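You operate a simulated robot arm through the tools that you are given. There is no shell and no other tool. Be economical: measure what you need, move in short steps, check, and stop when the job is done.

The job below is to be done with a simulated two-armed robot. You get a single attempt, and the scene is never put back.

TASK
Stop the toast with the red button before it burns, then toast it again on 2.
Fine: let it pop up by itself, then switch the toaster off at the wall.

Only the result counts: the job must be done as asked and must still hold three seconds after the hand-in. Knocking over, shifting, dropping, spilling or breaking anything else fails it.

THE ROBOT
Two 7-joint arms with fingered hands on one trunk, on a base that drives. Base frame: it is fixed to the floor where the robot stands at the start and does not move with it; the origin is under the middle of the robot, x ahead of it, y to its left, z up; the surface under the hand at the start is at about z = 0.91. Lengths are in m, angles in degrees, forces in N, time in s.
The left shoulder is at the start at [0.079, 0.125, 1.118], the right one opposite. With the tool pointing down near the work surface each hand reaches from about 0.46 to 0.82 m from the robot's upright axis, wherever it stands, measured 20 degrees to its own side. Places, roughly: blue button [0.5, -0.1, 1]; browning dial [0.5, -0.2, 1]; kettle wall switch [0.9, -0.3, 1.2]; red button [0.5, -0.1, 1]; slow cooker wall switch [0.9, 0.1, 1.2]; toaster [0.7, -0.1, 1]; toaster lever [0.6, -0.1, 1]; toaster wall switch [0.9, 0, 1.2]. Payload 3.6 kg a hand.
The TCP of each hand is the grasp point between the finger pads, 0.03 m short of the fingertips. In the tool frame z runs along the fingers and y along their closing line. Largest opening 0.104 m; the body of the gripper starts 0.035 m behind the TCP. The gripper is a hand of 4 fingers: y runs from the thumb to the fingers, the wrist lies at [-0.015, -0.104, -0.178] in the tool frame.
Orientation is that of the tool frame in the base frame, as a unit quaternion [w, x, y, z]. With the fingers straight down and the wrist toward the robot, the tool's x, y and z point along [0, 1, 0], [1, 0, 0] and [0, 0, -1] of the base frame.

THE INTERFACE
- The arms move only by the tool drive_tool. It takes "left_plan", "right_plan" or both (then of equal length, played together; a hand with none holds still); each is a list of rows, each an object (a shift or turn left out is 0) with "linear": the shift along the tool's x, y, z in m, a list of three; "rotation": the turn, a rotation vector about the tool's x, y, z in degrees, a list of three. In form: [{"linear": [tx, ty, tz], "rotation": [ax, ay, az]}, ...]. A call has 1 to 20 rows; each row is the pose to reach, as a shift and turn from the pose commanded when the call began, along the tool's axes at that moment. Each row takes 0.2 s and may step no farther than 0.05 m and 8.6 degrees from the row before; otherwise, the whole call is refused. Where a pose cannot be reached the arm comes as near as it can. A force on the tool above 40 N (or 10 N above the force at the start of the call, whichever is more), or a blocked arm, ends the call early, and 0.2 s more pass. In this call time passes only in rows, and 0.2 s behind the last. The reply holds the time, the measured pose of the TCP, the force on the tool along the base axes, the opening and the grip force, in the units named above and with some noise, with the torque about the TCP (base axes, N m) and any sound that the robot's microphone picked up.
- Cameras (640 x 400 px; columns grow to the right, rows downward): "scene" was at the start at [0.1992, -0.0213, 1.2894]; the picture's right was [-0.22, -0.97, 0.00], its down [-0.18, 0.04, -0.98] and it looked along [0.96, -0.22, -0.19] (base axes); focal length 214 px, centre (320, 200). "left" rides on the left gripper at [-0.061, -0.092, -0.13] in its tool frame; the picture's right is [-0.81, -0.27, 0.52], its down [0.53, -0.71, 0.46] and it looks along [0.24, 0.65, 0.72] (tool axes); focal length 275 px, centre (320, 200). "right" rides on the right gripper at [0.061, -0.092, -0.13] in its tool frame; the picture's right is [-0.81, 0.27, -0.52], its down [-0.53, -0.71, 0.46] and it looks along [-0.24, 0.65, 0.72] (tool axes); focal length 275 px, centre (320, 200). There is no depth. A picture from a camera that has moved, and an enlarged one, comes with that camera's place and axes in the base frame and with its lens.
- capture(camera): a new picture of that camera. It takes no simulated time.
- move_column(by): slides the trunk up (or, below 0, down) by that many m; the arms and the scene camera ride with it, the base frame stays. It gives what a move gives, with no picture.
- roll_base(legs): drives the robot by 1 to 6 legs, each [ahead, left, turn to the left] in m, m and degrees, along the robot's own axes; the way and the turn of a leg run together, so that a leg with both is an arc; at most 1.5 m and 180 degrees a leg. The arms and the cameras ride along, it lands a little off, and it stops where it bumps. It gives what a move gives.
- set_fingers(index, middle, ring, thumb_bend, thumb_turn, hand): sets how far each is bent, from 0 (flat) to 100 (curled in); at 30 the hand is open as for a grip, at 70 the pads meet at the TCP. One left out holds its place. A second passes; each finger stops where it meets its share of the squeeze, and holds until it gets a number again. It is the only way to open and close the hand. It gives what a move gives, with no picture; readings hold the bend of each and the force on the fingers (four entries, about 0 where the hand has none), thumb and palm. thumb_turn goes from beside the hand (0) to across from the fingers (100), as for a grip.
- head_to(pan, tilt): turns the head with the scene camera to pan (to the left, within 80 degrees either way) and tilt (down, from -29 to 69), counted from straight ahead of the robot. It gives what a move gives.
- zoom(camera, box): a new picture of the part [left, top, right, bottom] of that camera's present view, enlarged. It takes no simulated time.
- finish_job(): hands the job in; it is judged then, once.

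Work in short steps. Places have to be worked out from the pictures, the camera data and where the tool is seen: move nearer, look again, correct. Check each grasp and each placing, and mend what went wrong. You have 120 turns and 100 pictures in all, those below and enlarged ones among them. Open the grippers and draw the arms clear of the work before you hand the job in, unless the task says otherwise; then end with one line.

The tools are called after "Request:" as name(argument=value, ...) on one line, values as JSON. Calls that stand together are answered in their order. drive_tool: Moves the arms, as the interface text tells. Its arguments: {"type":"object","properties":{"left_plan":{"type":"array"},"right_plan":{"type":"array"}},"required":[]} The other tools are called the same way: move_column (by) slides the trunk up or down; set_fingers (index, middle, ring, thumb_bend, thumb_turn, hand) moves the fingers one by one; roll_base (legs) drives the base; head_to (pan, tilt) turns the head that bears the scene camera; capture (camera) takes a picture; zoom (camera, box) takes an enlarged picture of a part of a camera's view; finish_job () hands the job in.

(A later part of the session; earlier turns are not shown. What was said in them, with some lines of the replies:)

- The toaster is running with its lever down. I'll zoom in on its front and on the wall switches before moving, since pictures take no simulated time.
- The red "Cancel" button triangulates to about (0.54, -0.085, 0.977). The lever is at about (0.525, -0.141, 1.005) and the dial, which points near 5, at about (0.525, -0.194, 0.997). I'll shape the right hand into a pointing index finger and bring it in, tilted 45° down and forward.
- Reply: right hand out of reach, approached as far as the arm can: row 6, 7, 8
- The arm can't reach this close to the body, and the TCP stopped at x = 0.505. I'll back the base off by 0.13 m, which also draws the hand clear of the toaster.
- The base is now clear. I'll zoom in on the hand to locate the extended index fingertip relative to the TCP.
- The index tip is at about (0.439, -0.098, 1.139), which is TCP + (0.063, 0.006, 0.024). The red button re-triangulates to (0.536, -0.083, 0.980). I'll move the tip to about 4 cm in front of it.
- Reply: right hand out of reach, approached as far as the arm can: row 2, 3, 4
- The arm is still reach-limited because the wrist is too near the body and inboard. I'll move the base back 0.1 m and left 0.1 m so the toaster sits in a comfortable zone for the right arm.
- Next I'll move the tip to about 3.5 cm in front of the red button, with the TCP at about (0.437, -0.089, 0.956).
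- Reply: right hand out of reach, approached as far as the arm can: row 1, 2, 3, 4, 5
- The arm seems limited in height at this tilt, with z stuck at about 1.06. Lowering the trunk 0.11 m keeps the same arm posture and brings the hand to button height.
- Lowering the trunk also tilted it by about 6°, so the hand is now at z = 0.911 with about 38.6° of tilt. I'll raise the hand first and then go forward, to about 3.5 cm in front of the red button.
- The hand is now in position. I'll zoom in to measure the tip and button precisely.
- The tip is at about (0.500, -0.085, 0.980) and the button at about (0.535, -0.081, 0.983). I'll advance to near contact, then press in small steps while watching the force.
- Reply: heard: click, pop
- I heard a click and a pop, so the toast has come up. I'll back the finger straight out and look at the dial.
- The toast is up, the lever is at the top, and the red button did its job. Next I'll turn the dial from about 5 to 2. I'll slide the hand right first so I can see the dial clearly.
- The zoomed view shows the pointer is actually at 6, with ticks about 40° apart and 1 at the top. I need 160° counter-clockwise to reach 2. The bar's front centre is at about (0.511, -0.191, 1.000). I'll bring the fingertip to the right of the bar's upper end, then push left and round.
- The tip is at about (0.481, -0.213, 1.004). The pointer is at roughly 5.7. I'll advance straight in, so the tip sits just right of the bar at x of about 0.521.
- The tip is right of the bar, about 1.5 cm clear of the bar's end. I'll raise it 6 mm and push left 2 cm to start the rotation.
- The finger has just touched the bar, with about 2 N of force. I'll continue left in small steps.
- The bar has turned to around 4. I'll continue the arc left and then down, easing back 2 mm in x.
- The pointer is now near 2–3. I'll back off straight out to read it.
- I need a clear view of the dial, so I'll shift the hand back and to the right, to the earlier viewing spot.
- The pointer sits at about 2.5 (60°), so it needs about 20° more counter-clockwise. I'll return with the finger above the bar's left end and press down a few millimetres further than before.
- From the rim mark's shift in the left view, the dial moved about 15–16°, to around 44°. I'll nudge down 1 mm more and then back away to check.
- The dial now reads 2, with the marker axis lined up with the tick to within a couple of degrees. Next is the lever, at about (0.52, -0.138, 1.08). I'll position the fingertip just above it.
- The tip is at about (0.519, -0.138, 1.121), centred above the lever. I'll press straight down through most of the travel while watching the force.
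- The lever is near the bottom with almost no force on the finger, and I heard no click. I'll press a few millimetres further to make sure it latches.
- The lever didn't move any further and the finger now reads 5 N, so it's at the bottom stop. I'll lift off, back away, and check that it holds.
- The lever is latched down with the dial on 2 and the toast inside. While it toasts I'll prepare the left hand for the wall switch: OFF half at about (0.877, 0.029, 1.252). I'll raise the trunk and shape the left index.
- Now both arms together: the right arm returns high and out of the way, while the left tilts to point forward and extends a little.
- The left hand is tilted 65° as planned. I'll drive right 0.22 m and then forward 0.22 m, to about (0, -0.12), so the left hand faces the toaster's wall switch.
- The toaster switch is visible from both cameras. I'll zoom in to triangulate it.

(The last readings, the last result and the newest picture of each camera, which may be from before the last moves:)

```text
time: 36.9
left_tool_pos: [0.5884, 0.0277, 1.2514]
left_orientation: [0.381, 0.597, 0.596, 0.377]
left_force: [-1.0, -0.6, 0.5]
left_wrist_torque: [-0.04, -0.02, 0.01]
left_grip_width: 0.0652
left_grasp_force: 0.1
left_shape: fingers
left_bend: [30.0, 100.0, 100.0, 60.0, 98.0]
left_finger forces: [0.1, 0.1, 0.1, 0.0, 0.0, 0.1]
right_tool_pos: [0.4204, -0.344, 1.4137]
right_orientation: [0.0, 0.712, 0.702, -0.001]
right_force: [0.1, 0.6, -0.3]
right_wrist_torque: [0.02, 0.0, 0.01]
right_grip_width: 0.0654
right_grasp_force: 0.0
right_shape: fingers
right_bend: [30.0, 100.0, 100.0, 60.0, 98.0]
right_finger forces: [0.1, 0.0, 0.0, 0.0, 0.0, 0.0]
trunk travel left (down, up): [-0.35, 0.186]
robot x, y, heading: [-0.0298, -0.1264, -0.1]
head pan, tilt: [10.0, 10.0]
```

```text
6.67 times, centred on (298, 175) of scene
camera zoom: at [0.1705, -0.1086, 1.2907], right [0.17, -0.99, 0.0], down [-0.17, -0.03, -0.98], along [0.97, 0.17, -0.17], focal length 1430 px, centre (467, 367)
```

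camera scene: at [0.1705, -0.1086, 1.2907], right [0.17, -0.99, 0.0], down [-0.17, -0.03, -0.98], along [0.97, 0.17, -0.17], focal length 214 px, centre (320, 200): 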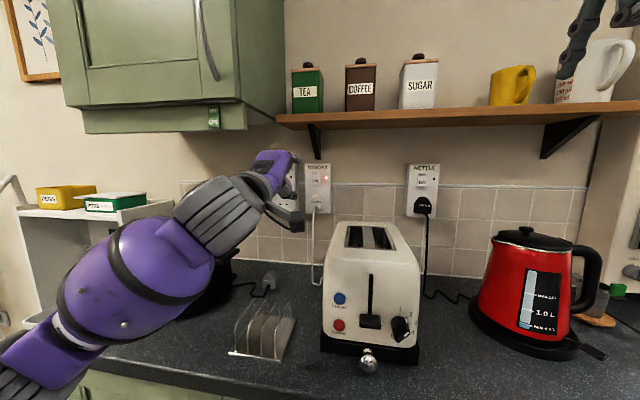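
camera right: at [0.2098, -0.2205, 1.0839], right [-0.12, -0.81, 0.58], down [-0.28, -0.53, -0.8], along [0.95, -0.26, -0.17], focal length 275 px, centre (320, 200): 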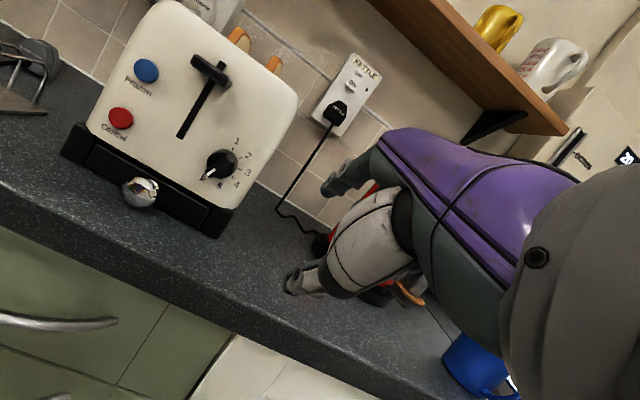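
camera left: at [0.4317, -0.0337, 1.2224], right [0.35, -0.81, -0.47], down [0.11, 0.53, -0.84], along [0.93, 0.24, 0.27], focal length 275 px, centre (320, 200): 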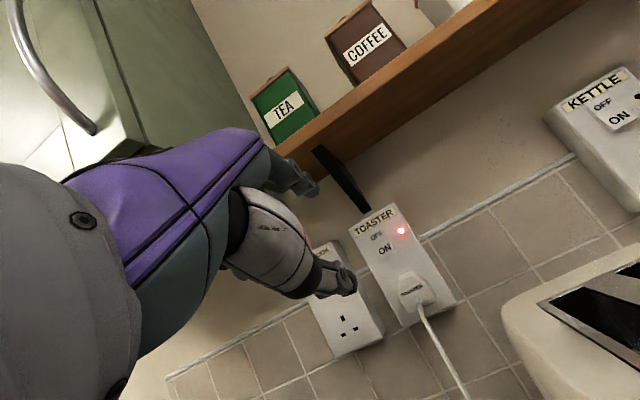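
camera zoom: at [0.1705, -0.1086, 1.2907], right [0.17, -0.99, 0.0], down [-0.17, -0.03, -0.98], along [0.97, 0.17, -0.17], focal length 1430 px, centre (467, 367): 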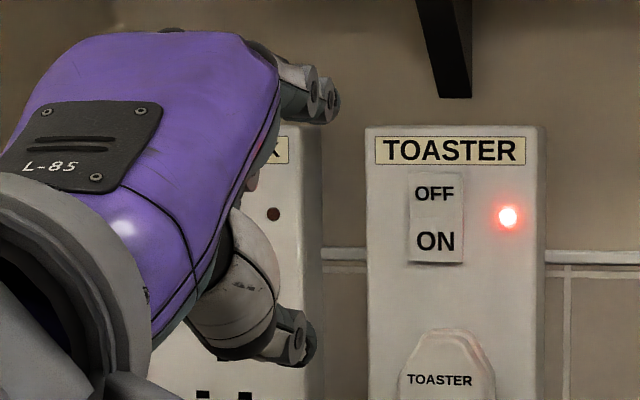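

OFF is at about (0.880, 0.031, 1.252) and the left index tip is at about (0.645, 0.022, 1.294). The toast hasn't popped yet, so I'll go to a standby point 4 cm short of the switch.

Request:
drive_tool(left_plan=[{"linear": [0.002, 0.009, 0.039]}, {"linear": [0.004, 0.018, 0.078]}, {"linear": [0.0055, 0.027, 0.116]}, {"linear": [0.0075, 0.036, 0.155]}, {"linear": [0.0093, 0.0454, 0.194]}])

Request:
capture(camera="scene")

Request:
zoom(camera="left", box=[260, 130, 452, 250])

```text
time: 38.1
left_tool_pos: [0.7838, 0.0368, 1.2084]
left_orientation: [0.381, 0.597, 0.597, 0.378]
left_force: [-0.2, 0.6, -0.1]
left_wrist_torque: [-0.03, 0.01, -0.04]
left_grip_width: 0.0653
left_grasp_force: 0.0
left_shape: fingers
left_bend: [30.0, 100.0, 100.0, 60.0, 98.0]
left_finger forces: [0.0, 0.1, 0.0, 0.0, 0.1, 0.0]
right_tool_pos: [0.4217, -0.3444, 1.413]
right_orientation: [-0.002, 0.713, 0.701, -0.002]
right_force: [0.0, -0.1, 0.3]
right_wrist_torque: [0.03, -0.02, 0.0]
right_grip_width: 0.0651
right_grasp_force: 0.0
right_shape: fingers
right_bend: [30.0, 100.0, 100.0, 60.0, 98.0]
right_finger forces: [0.0, 0.0, 0.0, 0.0, 0.1, 0.0]
trunk travel left (down, up): [-0.35, 0.186]
robot x, y, heading: [-0.0265, -0.1275, -0.2]
head pan, tilt: [10.0, 10.0]
```

```text
32 pictures are left
camera scene: at [0.171, -0.1089, 1.2906], right [0.17, -0.99, 0.0], down [-0.17, -0.03, -0.98], along [0.97, 0.17, -0.17], focal length 214 px, centre (320, 200)
```

scene: 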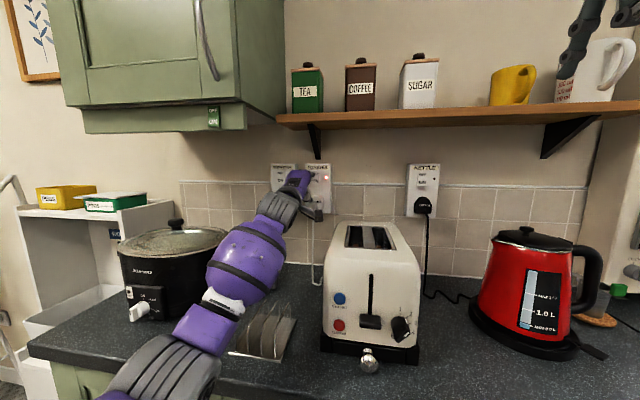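

```text
3.33 times, centred on (356, 190) of left
camera zoom: at [0.6274, -0.0255, 1.1797], right [0.35, -0.81, -0.47], down [0.11, 0.53, -0.84], along [0.93, 0.24, 0.28], focal length 918 px, centre (200, 233)
```

zoom: 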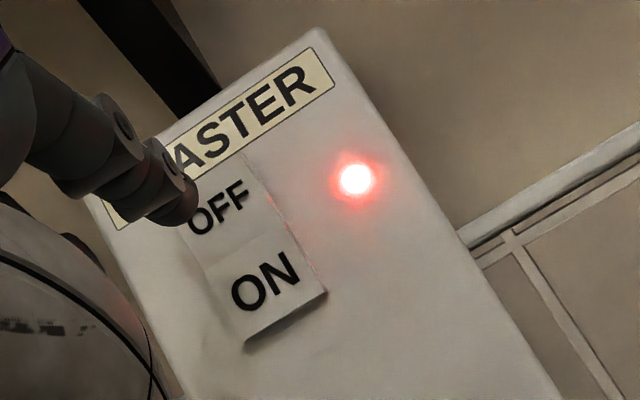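

The thumb tip reaches nearly as far forward as the index and would meet the plug. I'll back off 4 cm and curl the thumb in.

Request:
drive_tool(left_plan=[{"linear": [0, -0.0169, -0.0362]}])

Request:
set_fingers(hand="left", thumb_bend=100, thumb_turn=100)

Request:
capture(camera="left")

Request:
zoom(camera="scene", box=[250, 145, 346, 205])

```text
time: 38.5
left_tool_pos: [0.7415, 0.0354, 1.2101]
left_orientation: [0.381, 0.597, 0.596, 0.378]
left_force: [0.3, -0.5, -0.4]
left_wrist_torque: [0.01, 0.03, -0.01]
left_grip_width: 0.065
left_grasp_force: 0.1
left_shape: fingers
left_bend: [30.0, 100.0, 100.0, 60.0, 98.0]
left_finger forces: [0.0, 0.1, 0.0, 0.0, 0.1, 0.0]
right_tool_pos: [0.4199, -0.3444, 1.4127]
right_orientation: [0.0, 0.712, 0.702, -0.001]
right_force: [-0.5, 0.0, 0.7]
right_wrist_torque: [0.05, 0.0, 0.0]
right_grip_width: 0.0653
right_grasp_force: 0.2
right_shape: fingers
right_bend: [30.0, 100.0, 100.0, 60.0, 98.0]
right_finger forces: [0.0, 0.1, 0.1, 0.0, 0.0, 0.0]
trunk travel left (down, up): [-0.35, 0.186]
robot x, y, heading: [-0.0292, -0.1263, -0.2]
head pan, tilt: [10.0, 10.0]
```

```text
time: 39.5
left_tool_pos: [0.7437, 0.0363, 1.2102]
left_orientation: [0.382, 0.597, 0.596, 0.377]
left_force: [0.7, -0.6, -1.3]
left_wrist_torque: [-0.01, -0.01, 0.03]
left_grip_width: 0.0264
left_grasp_force: 0.1
left_shape: fingers
left_bend: [30.0, 100.0, 100.0, 98.0, 100.0]
left_finger forces: [0.0, 0.0, 0.1, 0.0, 0.0, 0.1]
right_tool_pos: [0.4204, -0.3432, 1.4145]
right_orientation: [-0.001, 0.713, 0.702, -0.001]
right_force: [0.1, -0.1, 0.0]
right_wrist_torque: [-0.01, 0.03, -0.01]
right_grip_width: 0.065
right_grasp_force: 0.1
right_shape: fingers
right_bend: [30.0, 100.0, 100.0, 60.0, 98.0]
right_finger forces: [0.1, 0.0, 0.0, 0.0, 0.1, 0.1]
trunk travel left (down, up): [-0.35, 0.186]
robot x, y, heading: [-0.0275, -0.1281, 0.1]
head pan, tilt: [10.0, 10.0]
```

```text
30 pictures are left
camera left: at [0.5869, -0.0256, 1.1811], right [0.35, -0.81, -0.47], down [0.11, 0.53, -0.84], along [0.93, 0.24, 0.27], focal length 275 px, centre (320, 200)
```

left: 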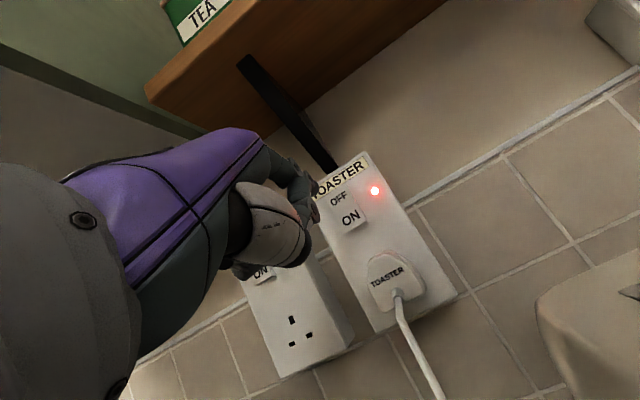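

```text
6.67 times, centred on (298, 175) of scene
camera zoom: at [0.1705, -0.1085, 1.2907], right [0.17, -0.99, 0.0], down [-0.17, -0.03, -0.98], along [0.97, 0.17, -0.17], focal length 1430 px, centre (467, 367)
```

zoom: 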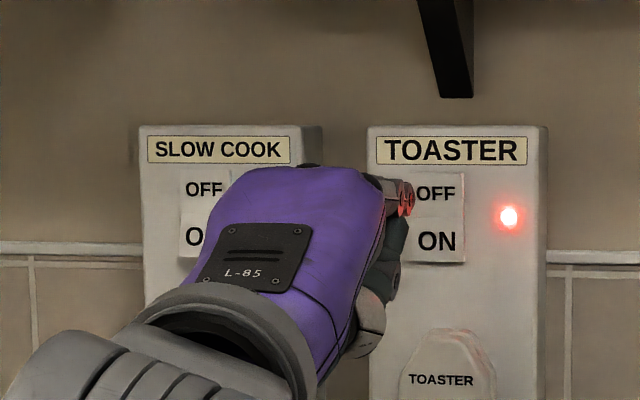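

The thumb is now tucked out of the plug's way. I'll hold still and listen for the pop.

Request:
drive_tool(left_plan=[{}, {}, {}, {}, {}, {}, {}, {}, {}, {}, {}, {}, {}, {}, {}, {}, {}, {}, {}, {}])

Request:
drive_tool(left_plan=[{}, {}, {}, {}, {}, {}, {}, {}, {}, {}, {}, {}, {}, {}, {}, {}, {}, {}, {}, {}])

Request:
drive_tool(left_plan=[{}, {}, {}, {}, {}, {}, {}, {}, {}, {}, {}, {}, {}, {}, {}, {}, {}, {}, {}, {}])

```text
time: 43.7
left_tool_pos: [0.7435, 0.0355, 1.2097]
left_orientation: [0.381, 0.597, 0.597, 0.377]
left_force: [-0.3, 0.8, 0.0]
left_wrist_torque: [0.0, -0.02, -0.01]
left_grip_width: 0.0264
left_grasp_force: 0.1
left_shape: fingers
left_bend: [30.0, 100.0, 100.0, 98.0, 100.0]
left_finger forces: [0.0, 0.1, 0.1, 0.0, 0.1, 0.1]
right_tool_pos: [0.4198, -0.3438, 1.4139]
right_orientation: [0.0, 0.712, 0.702, -0.001]
right_force: [0.1, 0.9, -0.6]
right_wrist_torque: [-0.03, 0.01, 0.01]
right_grip_width: 0.0654
right_grasp_force: 0.1
right_shape: fingers
right_bend: [30.0, 100.0, 100.0, 60.0, 98.0]
right_finger forces: [0.0, 0.1, 0.1, 0.1, 0.0, 0.0]
trunk travel left (down, up): [-0.35, 0.186]
robot x, y, heading: [-0.0316, -0.1196, -0.3]
head pan, tilt: [10.0, 10.0]
```

```text
time: 47.9
left_tool_pos: [0.7446, 0.0351, 1.2092]
left_orientation: [0.381, 0.597, 0.597, 0.378]
left_force: [0.2, 0.4, -0.2]
left_wrist_torque: [0.0, -0.01, -0.03]
left_grip_width: 0.0264
left_grasp_force: 0.1
left_shape: fingers
left_bend: [30.0, 100.0, 100.0, 98.0, 100.0]
left_finger forces: [0.1, 0.0, 0.0, 0.0, 0.0, 0.1]
right_tool_pos: [0.4209, -0.343, 1.414]
right_orientation: [-0.002, 0.712, 0.702, -0.001]
right_force: [0.3, -0.5, 0.0]
right_wrist_torque: [0.02, -0.01, -0.01]
right_grip_width: 0.0652
right_grasp_force: 0.1
right_shape: fingers
right_bend: [30.0, 100.0, 100.0, 60.0, 98.0]
right_finger forces: [0.1, 0.0, 0.0, 0.0, 0.1, 0.0]
trunk travel left (down, up): [-0.35, 0.186]
robot x, y, heading: [-0.0299, -0.1237, -0.1]
head pan, tilt: [10.0, 10.0]
```

```text
time: 52.1
left_tool_pos: [0.7433, 0.0357, 1.2095]
left_orientation: [0.381, 0.598, 0.596, 0.376]
left_force: [-1.0, 0.8, 0.8]
left_wrist_torque: [-0.01, 0.01, 0.02]
left_grip_width: 0.0264
left_grasp_force: 0.0
left_shape: fingers
left_bend: [30.0, 100.0, 100.0, 98.0, 100.0]
left_finger forces: [0.1, 0.0, 0.0, 0.0, 0.1, 0.0]
right_tool_pos: [0.4217, -0.3431, 1.4122]
right_orientation: [-0.001, 0.713, 0.701, 0.0]
right_force: [0.3, 0.3, -0.7]
right_wrist_torque: [-0.01, 0.01, 0.0]
right_grip_width: 0.0652
right_grasp_force: 0.0
right_shape: fingers
right_bend: [30.0, 100.0, 100.0, 60.0, 98.0]
right_finger forces: [0.0, 0.0, 0.1, 0.1, 0.0, 0.1]
trunk travel left (down, up): [-0.35, 0.186]
robot x, y, heading: [-0.0316, -0.1239, -0.1]
head pan, tilt: [10.0, 10.0]
```

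No pop yet at t = 52. I'll keep waiting.

Request:
drive_tool(left_plan=[{}, {}, {}, {}, {}, {}, {}, {}, {}, {}, {}, {}, {}, {}, {}, {}, {}, {}, {}, {}])

Request:
drive_tool(left_plan=[{}, {}, {}, {}, {}, {}, {}, {}, {}, {}, {}, {}, {}, {}, {}, {}, {}, {}, {}, {}])

Request:
drive_tool(left_plan=[{}, {}, {}, {}, {}, {}, {}, {}, {}, {}, {}, {}, {}, {}, {}, {}, {}, {}, {}, {}])

Request:
zoom(camera="scene", box=[300, 200, 440, 380])

```text
time: 56.3
left_tool_pos: [0.7435, 0.0364, 1.2103]
left_orientation: [0.381, 0.598, 0.597, 0.377]
left_force: [0.0, -0.7, -0.1]
left_wrist_torque: [0.0, -0.01, 0.04]
left_grip_width: 0.0267
left_grasp_force: 0.0
left_shape: fingers
left_bend: [30.0, 100.0, 100.0, 98.0, 100.0]
left_finger forces: [0.1, 0.0, 0.1, 0.1, 0.1, 0.0]
right_tool_pos: [0.4205, -0.3436, 1.4131]
right_orientation: [0.0, 0.713, 0.701, -0.001]
right_force: [-0.5, 0.3, -0.5]
right_wrist_torque: [-0.02, -0.04, 0.04]
right_grip_width: 0.0653
right_grasp_force: 0.1
right_shape: fingers
right_bend: [30.0, 100.0, 100.0, 60.0, 98.0]
right_finger forces: [0.0, 0.0, 0.0, 0.0, 0.1, 0.1]
trunk travel left (down, up): [-0.35, 0.186]
robot x, y, heading: [-0.0306, -0.1273, 0.1]
head pan, tilt: [10.0, 10.0]
heard: pop
```

```text
time: 60.5
left_tool_pos: [0.7427, 0.0353, 1.2104]
left_orientation: [0.38, 0.597, 0.597, 0.377]
left_force: [-0.3, 0.4, -0.1]
left_wrist_torque: [0.0, -0.02, -0.02]
left_grip_width: 0.0265
left_grasp_force: 0.0
left_shape: fingers
left_bend: [30.0, 100.0, 100.0, 98.0, 100.0]
left_finger forces: [0.1, 0.0, 0.0, 0.0, 0.1, 0.0]
right_tool_pos: [0.4197, -0.3441, 1.4126]
right_orientation: [-0.001, 0.713, 0.701, 0.0]
right_force: [0.5, -0.6, -0.4]
right_wrist_torque: [-0.02, -0.01, 0.0]
right_grip_width: 0.0652
right_grasp_force: 0.0
right_shape: fingers
right_bend: [30.0, 100.0, 100.0, 60.0, 98.0]
right_finger forces: [0.0, 0.1, 0.0, 0.0, 0.0, 0.0]
trunk travel left (down, up): [-0.35, 0.186]
robot x, y, heading: [-0.0294, -0.1249, -0.1]
head pan, tilt: [10.0, 10.0]
```

```text
time: 64.7
left_tool_pos: [0.7441, 0.0368, 1.21]
left_orientation: [0.38, 0.597, 0.597, 0.377]
left_force: [-0.2, 0.6, -0.2]
left_wrist_torque: [-0.01, -0.01, -0.02]
left_grip_width: 0.0262
left_grasp_force: 0.0
left_shape: fingers
left_bend: [30.0, 100.0, 100.0, 98.0, 100.0]
left_finger forces: [0.1, 0.0, 0.1, 0.0, 0.1, 0.0]
right_tool_pos: [0.4211, -0.3442, 1.4136]
right_orientation: [-0.001, 0.712, 0.702, -0.001]
right_force: [-0.3, 0.0, -0.7]
right_wrist_torque: [0.01, 0.02, 0.01]
right_grip_width: 0.0652
right_grasp_force: 0.1
right_shape: fingers
right_bend: [30.0, 100.0, 100.0, 60.0, 98.0]
right_finger forces: [0.0, 0.0, 0.0, 0.1, 0.0, 0.0]
trunk travel left (down, up): [-0.35, 0.186]
robot x, y, heading: [-0.0276, -0.1211, -0.2]
head pan, tilt: [10.0, 10.0]
```

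```text
2.22 times, centred on (370, 290) of scene
camera zoom: at [0.1705, -0.1085, 1.2907], right [0.17, -0.99, 0.0], down [-0.17, -0.03, -0.98], along [0.97, 0.17, -0.17], focal length 477 px, centre (209, 0)
```

zoom: 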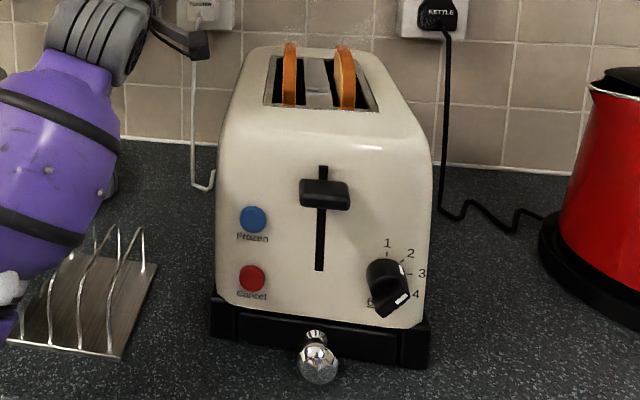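

It popped up by itself at about t = 55. Now I'll advance the left index straight at the OFF half of the toaster's wall switch.

Request:
drive_tool(left_plan=[{"linear": [0, 0.0148, 0.0317]}, {"linear": [0, 0.0275, 0.0589]}, {"linear": [0, 0.0305, 0.0652]}, {"linear": [0, 0.0326, 0.0698]}, {"linear": [0, 0.0347, 0.0743]}])

Request:
zoom(camera="left", box=[260, 130, 452, 250])

```text
time: 65.7
left_tool_pos: [0.8168, 0.0344, 1.2191]
left_orientation: [0.388, 0.594, 0.592, 0.382]
left_force: [-23.0, -0.1, -0.2]
left_wrist_torque: [0.04, -1.0, -0.16]
left_grip_width: 0.0262
left_grasp_force: 11.9
left_shape: fingers
left_bend: [30.0, 100.0, 100.0, 98.0, 100.0]
left_finger forces: [23.1, 0.0, 0.1, 0.0, 0.0, 0.0]
right_tool_pos: [0.4181, -0.3438, 1.4137]
right_orientation: [-0.001, 0.713, 0.702, -0.001]
right_force: [0.9, 0.6, 0.1]
right_wrist_torque: [-0.02, 0.03, -0.01]
right_grip_width: 0.0651
right_grasp_force: 0.1
right_shape: fingers
right_bend: [30.0, 100.0, 100.0, 60.0, 98.0]
right_finger forces: [0.0, 0.1, 0.0, 0.0, 0.0, 0.0]
trunk travel left (down, up): [-0.35, 0.186]
robot x, y, heading: [-0.0333, -0.1228, 0.1]
head pan, tilt: [10.0, 10.0]
heard: click
stopped in row 5 (left hand): the force on the tool passed its limit at 43 N (the readings are from after the stop); the commanded pose is now the measured one
```

```text
3.33 times, centred on (356, 190) of left
camera zoom: at [0.6608, -0.0261, 1.187], right [0.35, -0.82, -0.46], down [0.13, 0.53, -0.84], along [0.93, 0.24, 0.29], focal length 918 px, centre (200, 233)
```

zoom: 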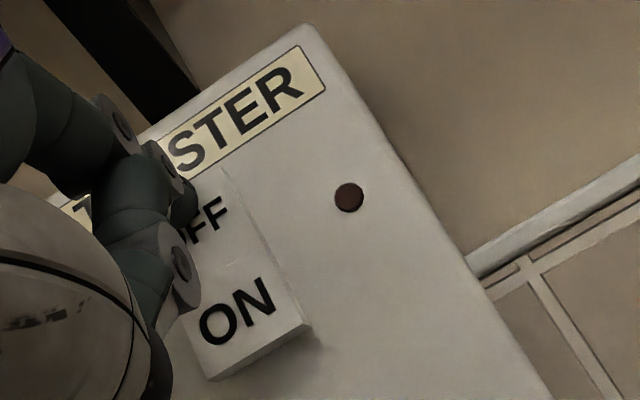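

I heard a click, the light is out and the rocker is in its off position. I'll back the left hand straight out.

Request:
drive_tool(left_plan=[{"linear": [0, -0.008, -0.0183]}, {"linear": [0, -0.024, -0.055]}, {"linear": [0, -0.041, -0.092]}, {"linear": [0, -0.061, -0.137]}, {"linear": [0, -0.081, -0.183]}])

Request:
roll_base(legs=[[-0.2, 0, 0]])

Request:
set_fingers(hand="left", index=30, middle=30, ring=30, thumb_bend=30)

Request:
set_fingers(hand="right", index=30, middle=30, ring=30, thumb_bend=30)

Request:
capture(camera="scene")

Request:
zoom(camera="scene", box=[270, 160, 430, 300])

```text
refused: row 5 steps farther than a row can; nothing moved
```

```text
time: 67.3
left_tool_pos: [0.6188, 0.0382, 1.2131]
left_orientation: [0.384, 0.595, 0.596, 0.38]
left_force: [-0.4, 0.0, 0.0]
left_wrist_torque: [-0.02, 0.03, -0.01]
left_grip_width: 0.0268
left_grasp_force: 0.0
left_shape: fingers
left_bend: [29.0, 100.0, 100.0, 98.0, 100.0]
left_finger forces: [0.0, 0.1, 0.1, 0.0, 0.1, 0.0]
right_tool_pos: [0.2198, -0.341, 1.4141]
right_orientation: [0.0, 0.712, 0.703, -0.001]
right_force: [-0.3, 0.5, -0.1]
right_wrist_torque: [0.02, 0.0, -0.01]
right_grip_width: 0.0652
right_grasp_force: 0.1
right_shape: fingers
right_bend: [30.0, 100.0, 100.0, 60.0, 98.0]
right_finger forces: [0.0, 0.0, 0.0, 0.0, 0.1, 0.0]
trunk travel left (down, up): [-0.35, 0.186]
robot x, y, heading: [-0.2316, -0.1229, -0.0]
head pan, tilt: [10.0, 10.0]
```

```text
time: 68.3
left_tool_pos: [0.6195, 0.0383, 1.212]
left_orientation: [0.384, 0.595, 0.596, 0.38]
left_force: [0.5, -0.2, -0.5]
left_wrist_torque: [0.01, 0.02, 0.01]
left_grip_width: 0.1031
left_grasp_force: 0.0
left_shape: fingers
left_bend: [30.0, 30.0, 30.0, 30.0, 98.0]
left_finger forces: [0.1, 0.0, 0.1, 0.0, 0.0, 0.0]
right_tool_pos: [0.2195, -0.3423, 1.4135]
right_orientation: [-0.001, 0.711, 0.703, 0.0]
right_force: [1.2, 0.6, 0.5]
right_wrist_torque: [-0.01, 0.0, 0.02]
right_grip_width: 0.0654
right_grasp_force: 0.0
right_shape: fingers
right_bend: [30.0, 100.0, 100.0, 60.0, 98.0]
right_finger forces: [0.1, 0.0, 0.1, 0.0, 0.0, 0.0]
trunk travel left (down, up): [-0.35, 0.186]
robot x, y, heading: [-0.2282, -0.1258, -0.1]
head pan, tilt: [10.0, 10.0]
```

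```text
time: 69.3
left_tool_pos: [0.6187, 0.0391, 1.2134]
left_orientation: [0.384, 0.595, 0.596, 0.38]
left_force: [-0.7, -0.3, -0.2]
left_wrist_torque: [-0.01, 0.0, 0.04]
left_grip_width: 0.1033
left_grasp_force: 0.1
left_shape: fingers
left_bend: [30.0, 30.0, 30.0, 30.0, 98.0]
left_finger forces: [0.0, 0.1, 0.0, 0.0, 0.0, 0.0]
right_tool_pos: [0.2206, -0.3414, 1.413]
right_orientation: [0.0, 0.712, 0.702, -0.002]
right_force: [1.2, 0.5, 0.5]
right_wrist_torque: [0.0, -0.01, 0.04]
right_grip_width: 0.1029
right_grasp_force: 0.1
right_shape: fingers
right_bend: [30.0, 30.0, 30.0, 30.0, 98.0]
right_finger forces: [0.0, 0.0, 0.0, 0.0, 0.0, 0.0]
trunk travel left (down, up): [-0.35, 0.186]
robot x, y, heading: [-0.2298, -0.1225, -0.0]
head pan, tilt: [10.0, 10.0]
```

```text
26 pictures are left
camera scene: at [-0.0307, -0.1078, 1.2907], right [0.18, -0.98, 0.0], down [-0.17, -0.03, -0.98], along [0.97, 0.17, -0.17], focal length 214 px, centre (320, 200)
```

scene: 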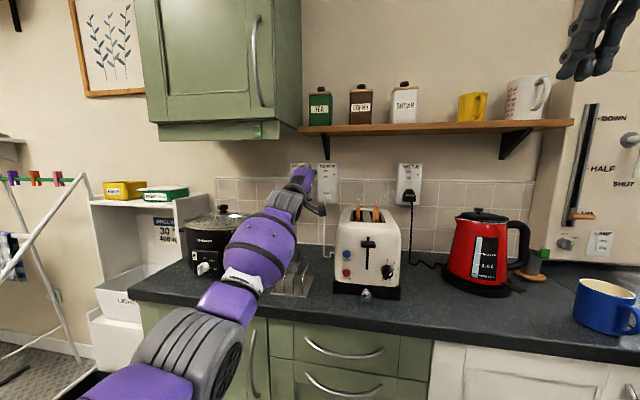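

```text
2.86 times, centred on (350, 230) of scene
camera zoom: at [-0.0307, -0.1078, 1.2907], right [0.18, -0.98, 0.0], down [-0.17, -0.03, -0.98], along [0.97, 0.17, -0.17], focal length 613 px, centre (234, 114)
```

zoom: 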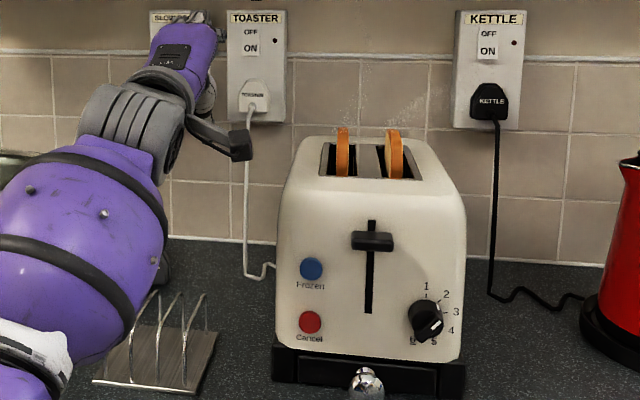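

The tool move was refused because one row was too long, but the base drew the hand straight out and the light stays off. I'll back off further so the arms are clear, and take a last look.

Request:
roll_base(legs=[[-0.25, 0, 0]])

Request:
capture(camera="scene")

Request:
zoom(camera="scene", box=[280, 160, 420, 260])

```text
time: 71.2
left_tool_pos: [0.3725, 0.038, 1.2144]
left_orientation: [0.383, 0.595, 0.596, 0.38]
left_force: [0.0, 0.7, 0.5]
left_wrist_torque: [-0.04, 0.0, -0.01]
left_grip_width: 0.1031
left_grasp_force: 0.1
left_shape: fingers
left_bend: [30.0, 30.0, 30.0, 30.0, 98.0]
left_finger forces: [0.0, 0.0, 0.0, 0.1, 0.0, 0.0]
right_tool_pos: [-0.0262, -0.3422, 1.4139]
right_orientation: [0.0, 0.711, 0.703, 0.0]
right_force: [-0.5, 0.1, 0.0]
right_wrist_torque: [0.02, 0.0, -0.01]
right_grip_width: 0.1029
right_grasp_force: 0.1
right_shape: fingers
right_bend: [30.0, 30.0, 30.0, 30.0, 98.0]
right_finger forces: [0.0, 0.0, 0.0, 0.0, 0.0, 0.0]
trunk travel left (down, up): [-0.35, 0.186]
robot x, y, heading: [-0.4754, -0.1242, 0.3]
head pan, tilt: [10.0, 10.0]
```

```text
24 pictures are left
camera scene: at [-0.2774, -0.1083, 1.2907], right [0.18, -0.98, 0.0], down [-0.17, -0.03, -0.98], along [0.97, 0.17, -0.17], focal length 214 px, centre (320, 200)
```

scene: 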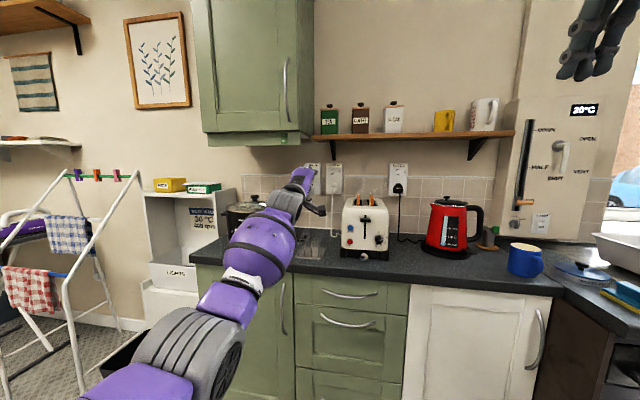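

```text
4.00 times, centred on (350, 210) of scene
camera zoom: at [-0.2774, -0.1083, 1.2907], right [0.18, -0.98, 0.0], down [-0.17, -0.03, -0.98], along [0.97, 0.17, -0.17], focal length 858 px, centre (200, 160)
```

zoom: 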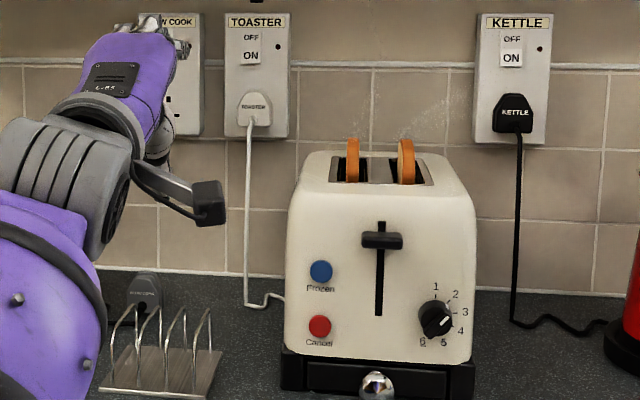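

The toast is up, the dial is on 2, the toaster's wall switch is off, and both arms are clear. I'll hand the job in.

Request:
finish_job()

```text
The job is handed in.
```

I cancelled the toast with the red button and toasted it again on 2. It popped up by itself, and I then switched the toaster off at the wall.
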